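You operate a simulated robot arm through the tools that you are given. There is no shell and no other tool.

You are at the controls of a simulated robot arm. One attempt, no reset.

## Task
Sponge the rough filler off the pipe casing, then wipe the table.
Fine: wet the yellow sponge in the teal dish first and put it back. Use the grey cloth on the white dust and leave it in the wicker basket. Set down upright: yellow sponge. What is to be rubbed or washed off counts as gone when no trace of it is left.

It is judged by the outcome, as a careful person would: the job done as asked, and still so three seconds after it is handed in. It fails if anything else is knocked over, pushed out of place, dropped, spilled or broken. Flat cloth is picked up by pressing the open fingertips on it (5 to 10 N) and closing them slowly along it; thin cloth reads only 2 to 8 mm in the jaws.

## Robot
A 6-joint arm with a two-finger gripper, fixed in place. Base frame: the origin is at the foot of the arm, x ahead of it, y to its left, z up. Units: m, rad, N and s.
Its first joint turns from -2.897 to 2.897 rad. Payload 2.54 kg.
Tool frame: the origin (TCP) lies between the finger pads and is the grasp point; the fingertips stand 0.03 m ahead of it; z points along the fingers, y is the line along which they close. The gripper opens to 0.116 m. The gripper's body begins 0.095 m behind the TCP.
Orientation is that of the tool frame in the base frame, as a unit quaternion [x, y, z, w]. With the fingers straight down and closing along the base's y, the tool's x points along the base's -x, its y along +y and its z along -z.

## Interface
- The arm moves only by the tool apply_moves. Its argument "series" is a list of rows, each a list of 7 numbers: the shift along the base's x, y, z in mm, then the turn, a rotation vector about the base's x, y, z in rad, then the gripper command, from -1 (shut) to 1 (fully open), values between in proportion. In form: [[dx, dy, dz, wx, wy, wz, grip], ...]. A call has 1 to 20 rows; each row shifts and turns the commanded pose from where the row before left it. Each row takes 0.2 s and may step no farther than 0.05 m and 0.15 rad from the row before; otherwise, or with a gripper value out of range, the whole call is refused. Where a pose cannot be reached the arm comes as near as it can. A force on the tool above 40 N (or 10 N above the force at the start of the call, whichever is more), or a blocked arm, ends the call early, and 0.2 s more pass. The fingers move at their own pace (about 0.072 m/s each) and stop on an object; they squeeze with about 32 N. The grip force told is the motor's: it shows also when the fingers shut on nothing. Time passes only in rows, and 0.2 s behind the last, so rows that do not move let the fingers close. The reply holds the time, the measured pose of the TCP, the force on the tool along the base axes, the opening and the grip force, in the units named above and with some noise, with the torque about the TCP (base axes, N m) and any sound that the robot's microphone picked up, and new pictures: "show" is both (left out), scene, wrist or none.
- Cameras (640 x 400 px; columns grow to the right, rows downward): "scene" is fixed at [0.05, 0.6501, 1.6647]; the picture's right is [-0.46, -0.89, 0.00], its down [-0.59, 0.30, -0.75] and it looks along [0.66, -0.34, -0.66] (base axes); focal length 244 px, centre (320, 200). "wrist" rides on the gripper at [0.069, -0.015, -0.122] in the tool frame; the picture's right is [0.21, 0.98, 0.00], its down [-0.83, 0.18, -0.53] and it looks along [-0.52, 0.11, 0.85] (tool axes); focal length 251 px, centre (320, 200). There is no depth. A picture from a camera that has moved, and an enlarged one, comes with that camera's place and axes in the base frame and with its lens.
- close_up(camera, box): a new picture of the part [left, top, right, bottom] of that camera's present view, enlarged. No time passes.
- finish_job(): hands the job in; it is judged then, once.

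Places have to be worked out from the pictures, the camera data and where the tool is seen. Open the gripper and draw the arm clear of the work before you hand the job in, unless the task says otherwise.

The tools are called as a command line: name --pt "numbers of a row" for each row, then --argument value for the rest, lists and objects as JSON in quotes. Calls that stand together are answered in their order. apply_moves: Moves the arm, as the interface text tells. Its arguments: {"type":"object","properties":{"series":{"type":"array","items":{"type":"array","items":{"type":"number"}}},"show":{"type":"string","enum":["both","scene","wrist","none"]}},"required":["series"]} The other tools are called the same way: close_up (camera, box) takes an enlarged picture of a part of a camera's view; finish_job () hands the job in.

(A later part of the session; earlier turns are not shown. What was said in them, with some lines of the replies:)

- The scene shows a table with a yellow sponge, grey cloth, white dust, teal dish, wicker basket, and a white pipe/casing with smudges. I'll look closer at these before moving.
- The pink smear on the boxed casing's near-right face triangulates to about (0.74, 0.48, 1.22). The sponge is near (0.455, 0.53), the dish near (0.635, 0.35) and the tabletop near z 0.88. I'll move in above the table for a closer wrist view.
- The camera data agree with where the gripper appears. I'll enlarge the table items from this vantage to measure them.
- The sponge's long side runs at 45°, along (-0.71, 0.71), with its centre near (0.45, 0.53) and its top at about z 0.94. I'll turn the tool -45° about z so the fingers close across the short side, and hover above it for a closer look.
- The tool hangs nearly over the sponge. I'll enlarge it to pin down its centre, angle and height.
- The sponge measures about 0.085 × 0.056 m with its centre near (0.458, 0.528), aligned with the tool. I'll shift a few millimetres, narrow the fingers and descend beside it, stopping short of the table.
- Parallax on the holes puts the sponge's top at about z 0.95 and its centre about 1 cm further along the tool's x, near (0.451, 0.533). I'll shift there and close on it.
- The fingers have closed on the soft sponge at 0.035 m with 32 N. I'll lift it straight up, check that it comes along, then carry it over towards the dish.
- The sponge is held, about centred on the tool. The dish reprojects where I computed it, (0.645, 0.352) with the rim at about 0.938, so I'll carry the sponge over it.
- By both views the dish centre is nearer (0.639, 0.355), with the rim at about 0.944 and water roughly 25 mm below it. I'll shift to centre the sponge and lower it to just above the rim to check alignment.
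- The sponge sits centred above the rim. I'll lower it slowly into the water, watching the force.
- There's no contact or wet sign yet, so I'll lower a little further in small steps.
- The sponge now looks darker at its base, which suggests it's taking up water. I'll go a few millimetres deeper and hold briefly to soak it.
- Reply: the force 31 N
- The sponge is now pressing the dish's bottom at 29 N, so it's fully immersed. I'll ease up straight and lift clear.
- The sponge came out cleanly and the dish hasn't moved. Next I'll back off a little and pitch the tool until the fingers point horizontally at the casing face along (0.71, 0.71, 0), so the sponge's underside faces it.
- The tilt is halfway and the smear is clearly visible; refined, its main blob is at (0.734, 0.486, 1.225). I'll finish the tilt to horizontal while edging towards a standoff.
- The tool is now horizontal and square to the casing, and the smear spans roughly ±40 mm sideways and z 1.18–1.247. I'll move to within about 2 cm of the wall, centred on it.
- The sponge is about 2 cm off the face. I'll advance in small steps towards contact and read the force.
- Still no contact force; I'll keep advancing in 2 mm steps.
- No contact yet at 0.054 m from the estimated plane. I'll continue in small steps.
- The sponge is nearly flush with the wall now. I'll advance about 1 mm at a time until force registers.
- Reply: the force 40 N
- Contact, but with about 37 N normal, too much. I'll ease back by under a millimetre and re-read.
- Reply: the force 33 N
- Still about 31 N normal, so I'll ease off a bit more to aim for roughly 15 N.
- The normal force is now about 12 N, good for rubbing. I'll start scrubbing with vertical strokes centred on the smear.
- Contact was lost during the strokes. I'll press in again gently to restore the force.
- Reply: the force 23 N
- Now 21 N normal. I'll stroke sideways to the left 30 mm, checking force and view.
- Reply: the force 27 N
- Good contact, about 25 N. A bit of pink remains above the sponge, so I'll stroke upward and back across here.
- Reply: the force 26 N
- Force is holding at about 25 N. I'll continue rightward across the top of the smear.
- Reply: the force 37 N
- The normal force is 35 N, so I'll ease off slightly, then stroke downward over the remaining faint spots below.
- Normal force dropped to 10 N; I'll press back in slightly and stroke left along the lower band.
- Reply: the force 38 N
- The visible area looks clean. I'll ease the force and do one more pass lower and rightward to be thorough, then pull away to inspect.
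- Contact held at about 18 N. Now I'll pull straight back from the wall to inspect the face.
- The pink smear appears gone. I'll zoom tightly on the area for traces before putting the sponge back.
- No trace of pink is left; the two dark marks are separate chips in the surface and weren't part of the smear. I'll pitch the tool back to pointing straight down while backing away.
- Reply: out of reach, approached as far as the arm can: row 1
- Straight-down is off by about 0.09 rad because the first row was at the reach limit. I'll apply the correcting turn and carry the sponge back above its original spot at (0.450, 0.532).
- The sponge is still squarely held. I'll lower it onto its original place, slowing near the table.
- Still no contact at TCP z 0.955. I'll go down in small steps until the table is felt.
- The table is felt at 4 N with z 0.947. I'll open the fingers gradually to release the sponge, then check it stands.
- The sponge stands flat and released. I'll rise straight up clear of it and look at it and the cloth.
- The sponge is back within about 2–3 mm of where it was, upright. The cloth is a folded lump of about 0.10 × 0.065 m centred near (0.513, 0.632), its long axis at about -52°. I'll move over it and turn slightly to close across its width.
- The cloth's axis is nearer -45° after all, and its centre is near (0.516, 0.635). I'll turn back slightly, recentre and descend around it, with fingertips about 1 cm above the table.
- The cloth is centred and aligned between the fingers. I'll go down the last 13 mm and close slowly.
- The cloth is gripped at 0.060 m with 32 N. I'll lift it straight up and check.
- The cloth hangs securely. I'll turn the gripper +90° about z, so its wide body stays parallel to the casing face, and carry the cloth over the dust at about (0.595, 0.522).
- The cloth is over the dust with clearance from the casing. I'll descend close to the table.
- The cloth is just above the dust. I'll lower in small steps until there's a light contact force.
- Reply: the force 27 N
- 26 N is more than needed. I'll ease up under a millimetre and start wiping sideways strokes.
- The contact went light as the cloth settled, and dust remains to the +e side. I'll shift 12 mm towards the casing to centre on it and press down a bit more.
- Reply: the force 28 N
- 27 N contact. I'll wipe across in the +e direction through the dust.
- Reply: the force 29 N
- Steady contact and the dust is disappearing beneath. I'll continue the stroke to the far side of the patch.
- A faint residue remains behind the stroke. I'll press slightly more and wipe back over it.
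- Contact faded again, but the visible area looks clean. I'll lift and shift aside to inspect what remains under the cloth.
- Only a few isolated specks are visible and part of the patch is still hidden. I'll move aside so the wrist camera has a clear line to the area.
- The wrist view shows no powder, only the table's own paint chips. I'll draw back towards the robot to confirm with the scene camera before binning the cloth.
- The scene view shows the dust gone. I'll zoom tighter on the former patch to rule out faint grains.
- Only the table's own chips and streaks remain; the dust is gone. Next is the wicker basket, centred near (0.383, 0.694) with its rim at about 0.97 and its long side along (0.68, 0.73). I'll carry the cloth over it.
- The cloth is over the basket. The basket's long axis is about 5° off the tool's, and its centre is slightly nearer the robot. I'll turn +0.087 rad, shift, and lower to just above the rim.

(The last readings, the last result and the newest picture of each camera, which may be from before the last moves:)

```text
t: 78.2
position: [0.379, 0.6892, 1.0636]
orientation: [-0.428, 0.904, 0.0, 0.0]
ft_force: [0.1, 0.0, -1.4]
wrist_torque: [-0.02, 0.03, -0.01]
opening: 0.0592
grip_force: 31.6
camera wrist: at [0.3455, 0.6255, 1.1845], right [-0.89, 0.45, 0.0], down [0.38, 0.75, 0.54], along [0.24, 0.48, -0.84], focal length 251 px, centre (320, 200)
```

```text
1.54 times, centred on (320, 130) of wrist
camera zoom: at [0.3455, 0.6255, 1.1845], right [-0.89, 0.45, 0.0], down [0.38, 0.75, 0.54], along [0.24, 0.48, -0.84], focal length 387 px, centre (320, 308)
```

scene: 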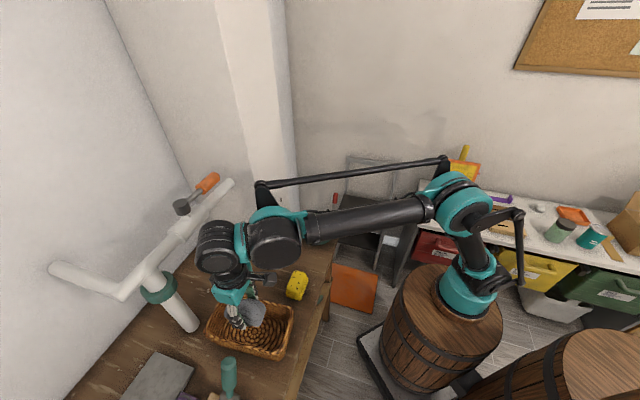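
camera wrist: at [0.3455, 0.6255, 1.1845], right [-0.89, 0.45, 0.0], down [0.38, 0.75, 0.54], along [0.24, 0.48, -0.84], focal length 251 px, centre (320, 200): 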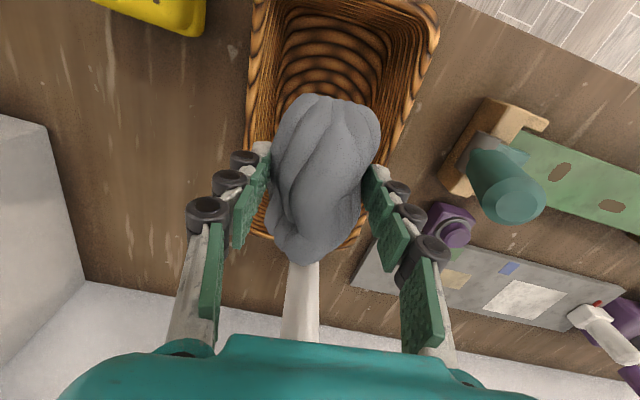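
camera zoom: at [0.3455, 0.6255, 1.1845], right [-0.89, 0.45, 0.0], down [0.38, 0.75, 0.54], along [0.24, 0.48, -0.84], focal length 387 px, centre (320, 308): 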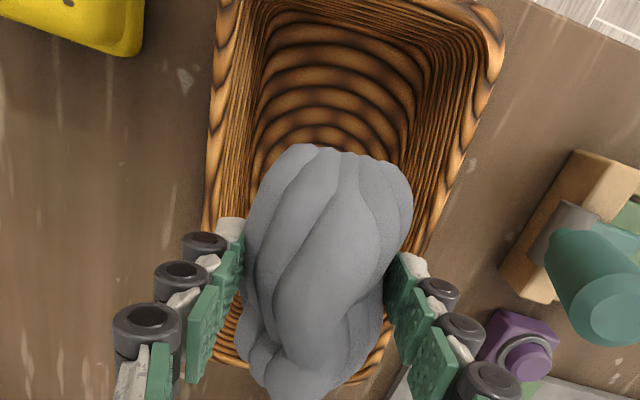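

The cloth is aligned over the basket opening. I'll shift about 2 mm to centre it and lower it partway into the basket.

apply_moves --pt "2 -1.6 -20 0 0 0 -1" --pt "0 0 -20 0 0 0 -1" --pt "0 0 -20 0 0 0 -1" --pt "0 0 -12 0 0 0 -1" --pt "0 0 0 0 0 0 -1" --show "both"

close_up --camera "scene" --box '[190, 240, 310, 370]'

close_up --camera "wrist" --box '[160, 0, 480, 260]'

```text
t: 79.4
position: [0.3817, 0.6882, 0.9912]
orientation: [-0.427, 0.904, 0.0, 0.001]
ft_force: [-0.7, -0.2, -1.8]
wrist_torque: [0.0, 0.01, -0.01]
opening: 0.0589
grip_force: 32.2
camera wrist: at [0.3471, 0.625, 1.1116], right [-0.89, 0.45, 0.0], down [0.38, 0.75, 0.54], along [0.24, 0.48, -0.84], focal length 251 px, centre (320, 200)
```

scene: 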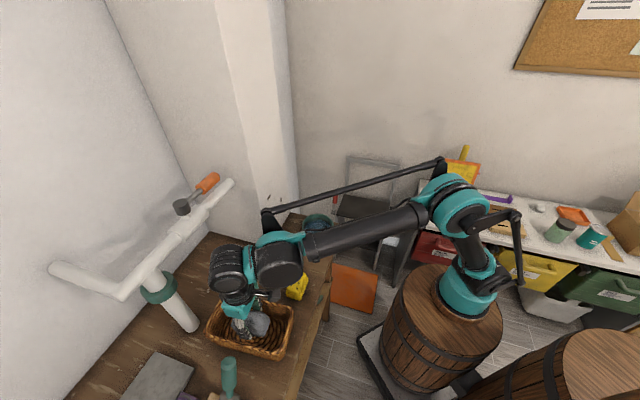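
wrist: 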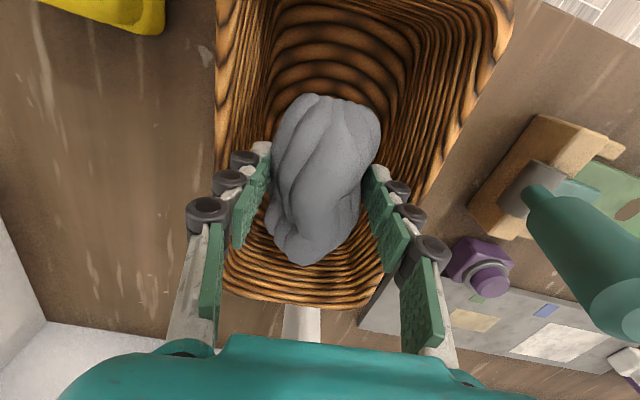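

```text
3.08 times, centred on (250, 305) of scene
camera zoom: at [0.05, 0.6501, 1.6647], right [-0.46, -0.89, 0.0], down [-0.59, 0.3, -0.75], along [0.66, -0.34, -0.66], focal length 749 px, centre (535, -123)
```

zoom: 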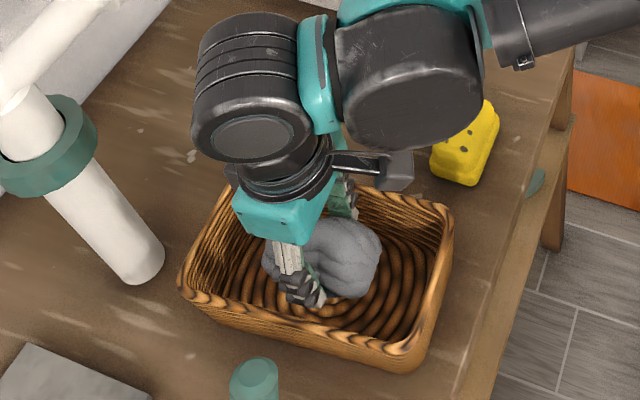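

```text
1.54 times, centred on (320, 130) of wrist
camera zoom: at [0.3471, 0.625, 1.1116], right [-0.89, 0.45, 0.0], down [0.38, 0.75, 0.54], along [0.24, 0.48, -0.84], focal length 387 px, centre (320, 308)
```

zoom: 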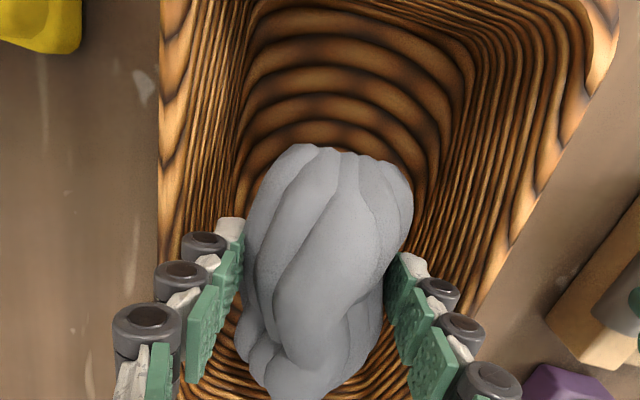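

There's adequate room on both sides. I'll recentre by about 2 mm and lower further, watching for contact.

apply_moves --pt "-1.5 1.3 -8 0 0 0 -1" --pt "0 0 -8 0 0 0 -1" --pt "0 0 -7 0 0 0 -1" --pt "0 0 -6 0 0 0 -1" --pt "0 0 0 0 0 0 -1" --show "both"

close_up --camera "wrist" --box '[160, 60, 480, 320]'

close_up --camera "scene" --box '[190, 240, 310, 370]'

```text
t: 80.6
position: [0.3793, 0.689, 0.9615]
orientation: [-0.427, 0.904, 0.0, 0.0]
ft_force: [-0.4, -0.6, -1.5]
wrist_torque: [0.0, 0.02, -0.01]
opening: 0.0589
grip_force: 31.7
camera wrist: at [0.3456, 0.6258, 1.0829], right [-0.89, 0.45, 0.0], down [0.38, 0.75, 0.54], along [0.24, 0.48, -0.84], focal length 251 px, centre (320, 200)
```

scene: 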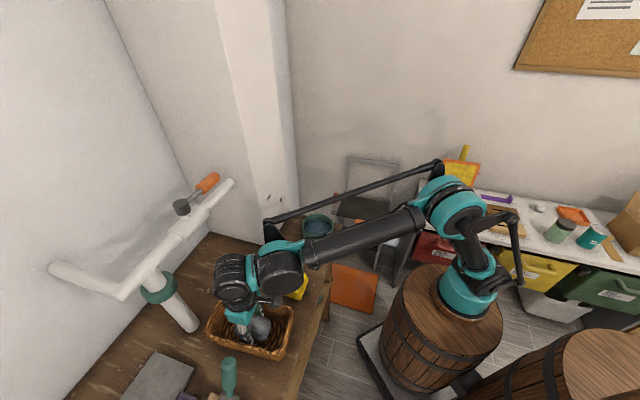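
wrist: 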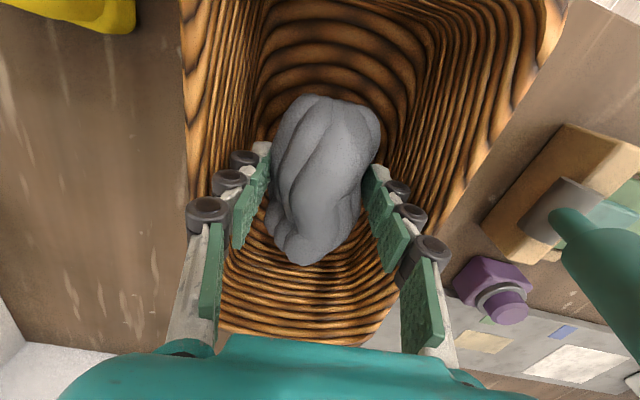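

```text
1.54 times, centred on (320, 190) of wrist
camera zoom: at [0.3456, 0.6258, 1.0829], right [-0.89, 0.45, 0.0], down [0.38, 0.75, 0.54], along [0.24, 0.48, -0.84], focal length 387 px, centre (320, 215)
```

zoom: 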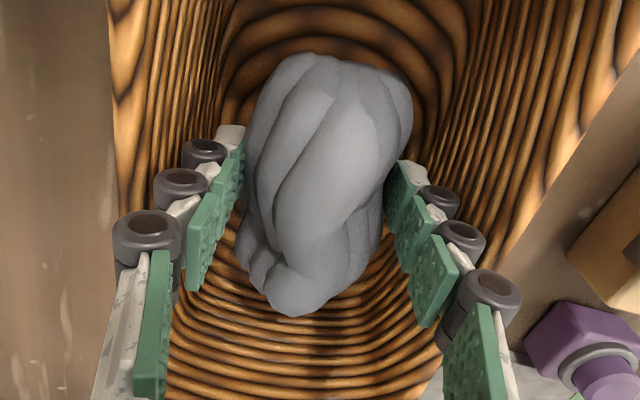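

```text
3.08 times, centred on (250, 305) of scene
camera zoom: at [0.05, 0.6501, 1.6647], right [-0.46, -0.89, 0.0], down [-0.59, 0.3, -0.75], along [0.66, -0.34, -0.66], focal length 749 px, centre (535, -123)
```

zoom: 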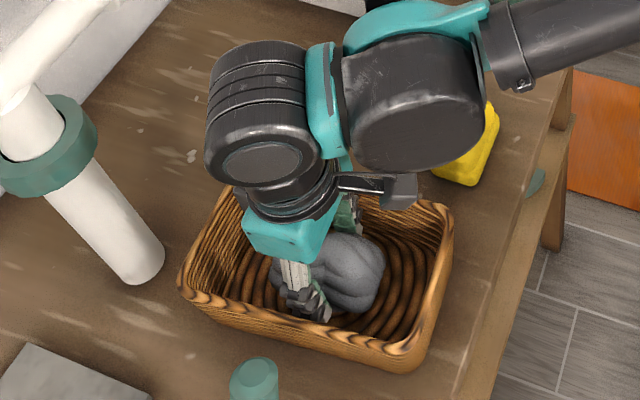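

No contact yet; the basket's midline looks about 3–4 mm towards the tool's +y. I'll nudge over and ease down a little more.

apply_moves --pt "-2.3 1.9 0 0 0 0 -1" --pt "0 0 -4 0 0 0 -1" --pt "0 0 -3 0 0 0 -1" --pt "0 0 0 0 0 0 -1" --show "wrist"

```text
t: 81.6
position: [0.3765, 0.6909, 0.956]
orientation: [-0.427, 0.904, 0.0, 0.001]
ft_force: [-0.3, -0.2, -0.8]
wrist_torque: [-0.01, 0.02, 0.03]
opening: 0.059
grip_force: 31.8
camera wrist: at [0.3433, 0.6276, 1.0758], right [-0.89, 0.45, 0.0], down [0.38, 0.75, 0.54], along [0.24, 0.48, -0.84], focal length 251 px, centre (320, 200)
```

wrist: 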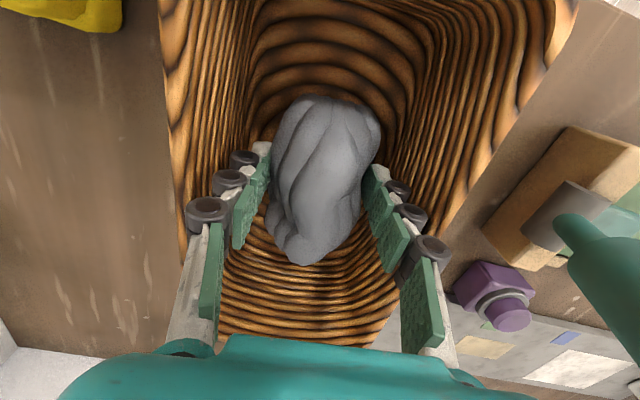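

Still essentially no load. A couple more small steps should let the cloth meet the basket floor.

apply_moves --pt "0 0 -2 0 0 0 -1" --pt "0 0 -2 0 0 0 -1" --pt "0 0 0 0 0 0 -1" --show "none"

```text
t: 82.4
position: [0.3758, 0.6909, 0.9508]
orientation: [-0.427, 0.904, 0.0, 0.001]
ft_force: [-0.2, -0.4, -0.6]
wrist_torque: [-0.04, 0.05, 0.01]
opening: 0.0591
grip_force: 31.9
```

The cloth is within a few millimetres of the floor. I'll open just enough to release it, to about 0.075 m, keeping the fingers off the basket walls.

apply_moves --pt "0 0 0 0 0 0 0.1" --pt "0 0 0 0 0 0 0.2" --pt "0 0 0 0 0 0 0.28" --pt "0 0 0 0 0 0 0.28" --show "both"

close_up --camera "wrist" --box '[160, 60, 480, 320]'

```text
t: 83.4
position: [0.3765, 0.6924, 0.9499]
orientation: [-0.428, 0.904, 0.0, 0.001]
ft_force: [0.2, -0.3, -1.4]
wrist_torque: [0.02, 0.03, 0.0]
opening: 0.0717
grip_force: 0.1
camera wrist: at [0.3428, 0.6274, 1.0716], right [-0.89, 0.45, 0.0], down [0.38, 0.75, 0.54], along [0.24, 0.48, -0.84], focal length 251 px, centre (320, 200)
```

scene: 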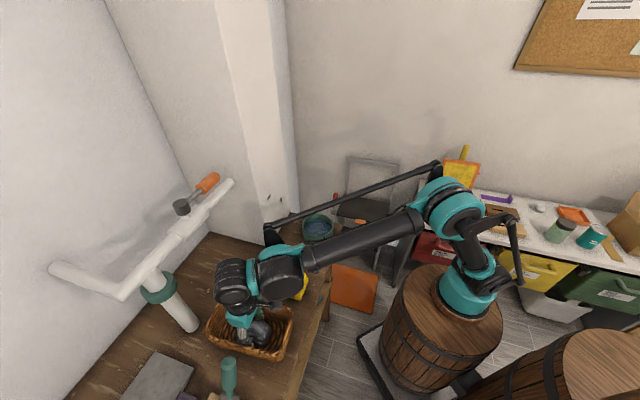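
wrist: 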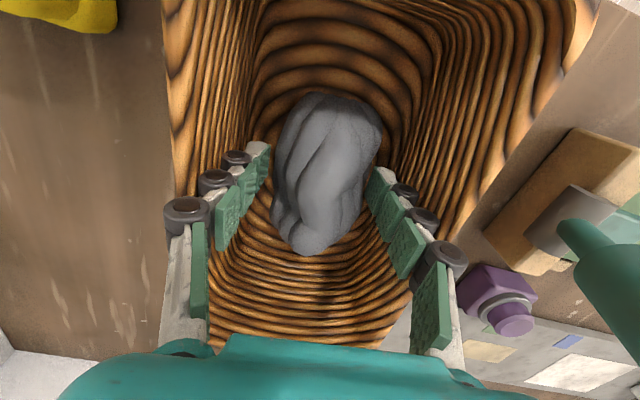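

```text
1.54 times, centred on (320, 190) of wrist
camera zoom: at [0.3428, 0.6274, 1.0716], right [-0.89, 0.45, 0.0], down [0.38, 0.75, 0.54], along [0.24, 0.48, -0.84], focal length 387 px, centre (320, 215)
```

zoom: 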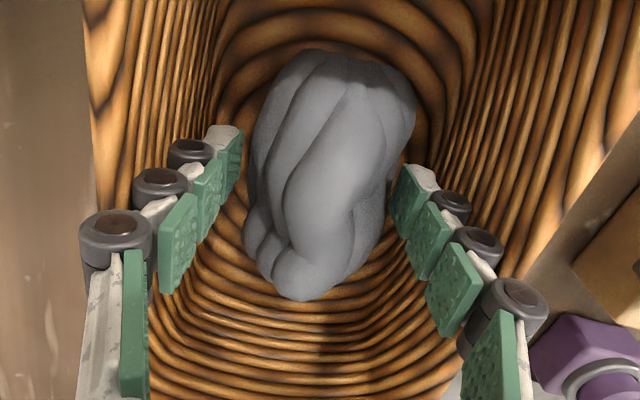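

The cloth is free with gaps on both sides. I'll rise straight up out of the basket, keeping this opening until clear of the rim.

apply_moves --pt "0 0 8 0 0 0 0.28" --pt "0 0 20 0 0 0 0.28" --pt "0 0 30 0 0 0 0.28" --pt "0 0 40 0 0 0 0.28" --pt "0 0 40 0 0 0 0.28" --pt "0 0 0 0 0 0 0.28" --show "both"

close_up --camera "scene" --box '[190, 240, 310, 370]'

```text
t: 84.8
position: [0.377, 0.6911, 1.0884]
orientation: [-0.427, 0.904, 0.0, 0.001]
ft_force: [0.8, -0.1, 0.3]
wrist_torque: [0.02, -0.01, -0.04]
opening: 0.0741
grip_force: 0.0
camera wrist: at [0.343, 0.6271, 1.2093], right [-0.89, 0.45, 0.0], down [0.38, 0.75, 0.54], along [0.24, 0.48, -0.84], focal length 251 px, centre (320, 200)
```

scene: 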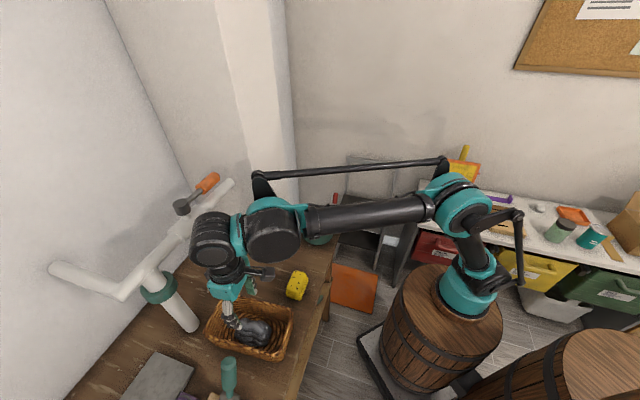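
wrist: 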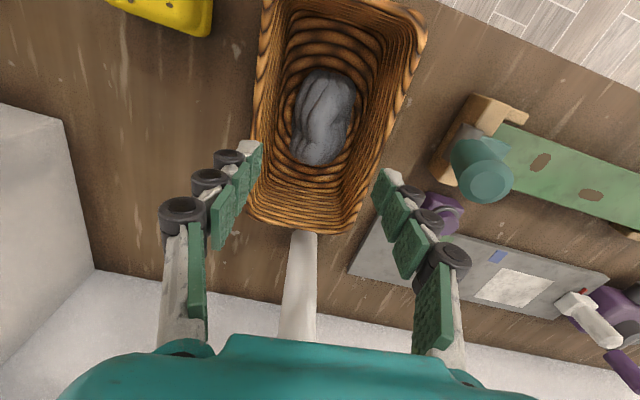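

```text
3.08 times, centred on (250, 305) of scene
camera zoom: at [0.05, 0.6501, 1.6647], right [-0.46, -0.89, 0.0], down [-0.59, 0.3, -0.75], along [0.66, -0.34, -0.66], focal length 749 px, centre (535, -123)
```

zoom: 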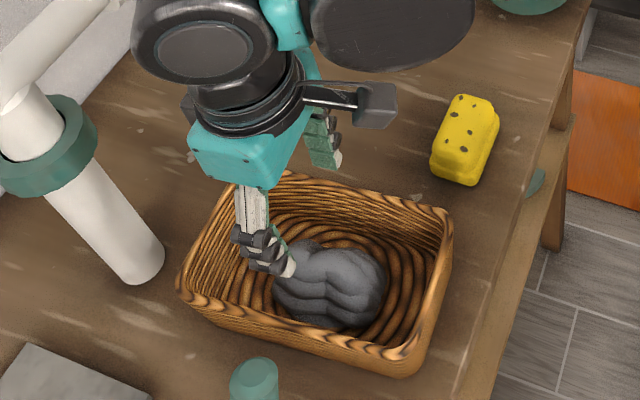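

The cloth lies in the basket, which hasn't moved. I'll open the gripper and draw the arm up and back towards its start, then inspect everything.

apply_moves --pt "0 0 40 0 0 0 0.6" --pt "0 0 45 0 0 0 1" --pt "0 -25 40 0 0 0 1" --pt "-5 -40 25 0 0 0 1" --pt "-10 -45 15 0 0 0 1" --pt "-10 -45 15 0 0 0 1" --pt "-10 -45 15 0 0 0 1" --pt "-10 -45 15 0 0 0 1" --pt "-10 -45 15 0 0 0 1" --pt "-10 -40 15 0 0 0 1" --pt "0 -40 10 0 0 0 1" --pt "0 0 0 0 0 0 1" --show "both"

close_up --camera "scene" --box '[190, 200, 350, 370]'

close_up --camera "scene" --box '[240, 130, 320, 210]'

close_up --camera "scene" --box '[262, 235, 312, 275]'

```text
t: 87.4
position: [0.3123, 0.3209, 1.3402]
orientation: [-0.428, 0.904, 0.0, 0.001]
ft_force: [0.6, 0.5, -0.2]
wrist_torque: [-0.03, -0.01, -0.05]
opening: 0.1159
grip_force: 0.0
camera wrist: at [0.2794, 0.2573, 1.4603], right [-0.89, 0.45, 0.0], down [0.38, 0.75, 0.54], along [0.24, 0.48, -0.84], focal length 251 px, centre (320, 200)
```

scene: 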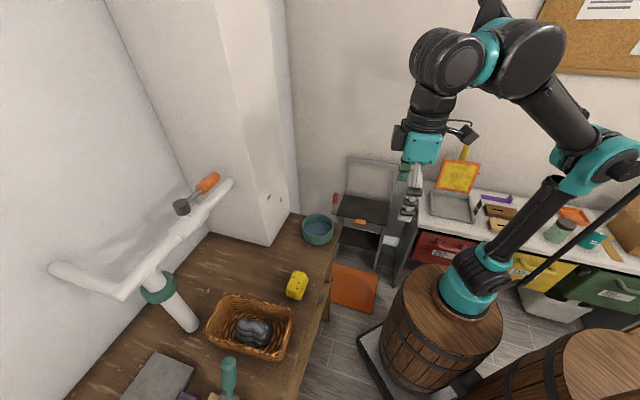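
wrist: 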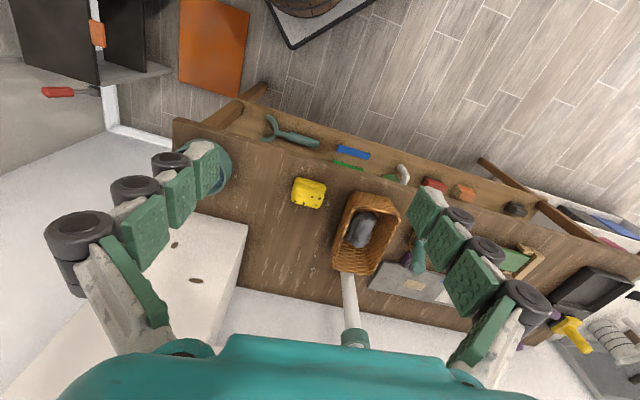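

```text
2.35 times, centred on (270, 285) of scene
camera zoom: at [0.05, 0.6501, 1.6647], right [-0.46, -0.89, 0.0], down [-0.59, 0.3, -0.75], along [0.66, -0.34, -0.66], focal length 573 px, centre (438, 0)
```

zoom: 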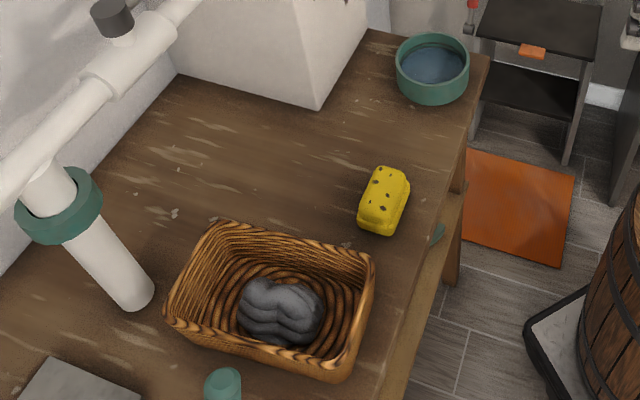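

```text
5.00 times, centred on (280, 170) of scene
camera zoom: at [0.05, 0.6501, 1.6647], right [-0.46, -0.89, 0.0], down [-0.59, 0.3, -0.75], along [0.66, -0.34, -0.66], focal length 1218 px, centre (520, 350)
```

zoom: 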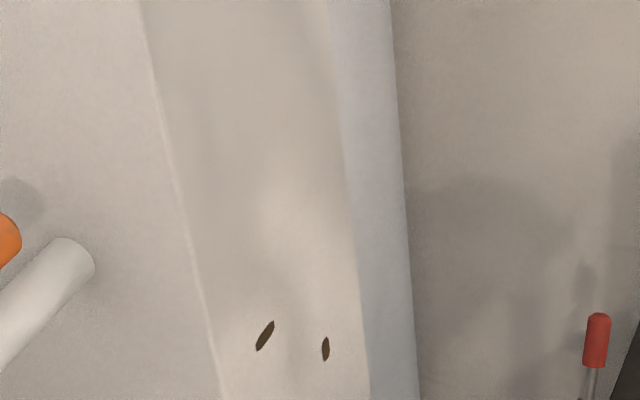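

```text
10.00 times, centred on (287, 255) of scene
camera zoom: at [0.05, 0.6501, 1.6647], right [-0.46, -0.89, 0.0], down [-0.59, 0.3, -0.75], along [0.66, -0.34, -0.66], focal length 2435 px, centre (650, -350)
```

zoom: 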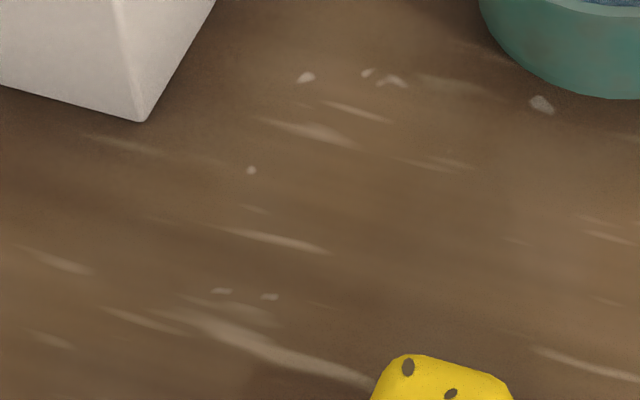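

Everything looks right from here. One last tight look at the casing for faint residue in this clear lighting.

close_up --camera "scene" --box '[252, 148, 288, 182]'

close_up --camera "scene" --box '[200, 285, 300, 365]'

```text
11.76 times, centred on (270, 165) of scene
camera zoom: at [0.05, 0.6501, 1.6647], right [-0.46, -0.89, 0.0], down [-0.59, 0.3, -0.75], along [0.66, -0.34, -0.66], focal length 2865 px, centre (908, 612)
```

zoom: 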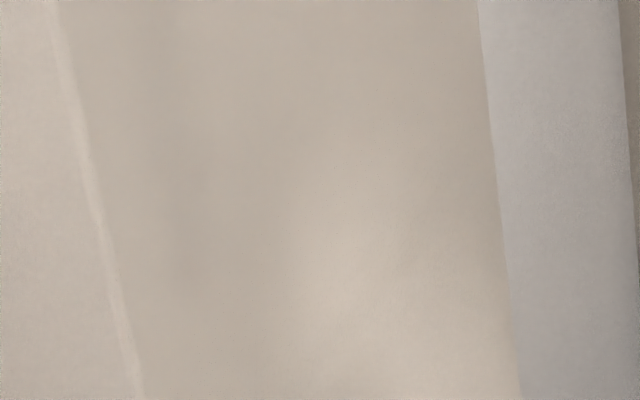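

```text
5.00 times, centred on (250, 325) of scene
camera zoom: at [0.05, 0.6501, 1.6647], right [-0.46, -0.89, 0.0], down [-0.59, 0.3, -0.75], along [0.66, -0.34, -0.66], focal length 1218 px, centre (670, -425)
```

zoom: 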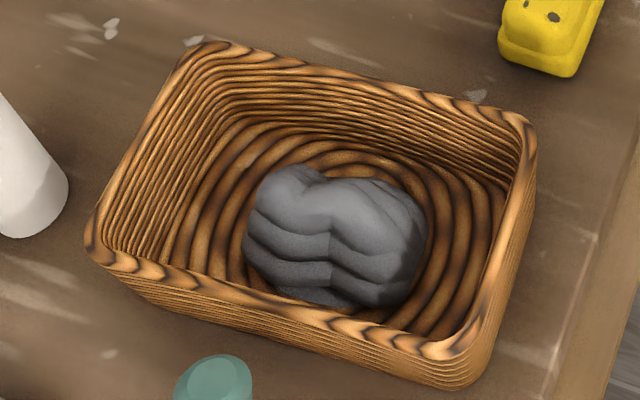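

The casing face shows no trace of filler and the dust is gone. The sponge stands upright in its place, the cloth lies in the basket, the dish hasn't moved, and the arm is clear with the gripper open. I'm handing the job in.

finish_job

```text
The job is handed in.
```

I handed the job in with both parts done, and the last pictures show nothing knocked over or spilled.

- **Casing:** I wetted the sponge in the teal dish and rubbed off the pink smear, which I took to be the rough filler. No trace shows in the close-ups. Two dark marks lower on the same face are still there; I took them for chips in the surface and didn't rub them.
- **Sponge:** it is back upright on the table, within about 3 mm of where it started.
- **Table:** I wiped up the white dust with the grey cloth, and no powder is left. The few pale specks still there look like the table's own paint chips.
- **Cloth:** it is lying in the wicker basket, which hasn't moved.
- **Dish:** the sponge pressed the dish's bottom at about 29 N while soaking, but the dish didn't shift.

The gripper is open and the arm is drawn clear of the work.
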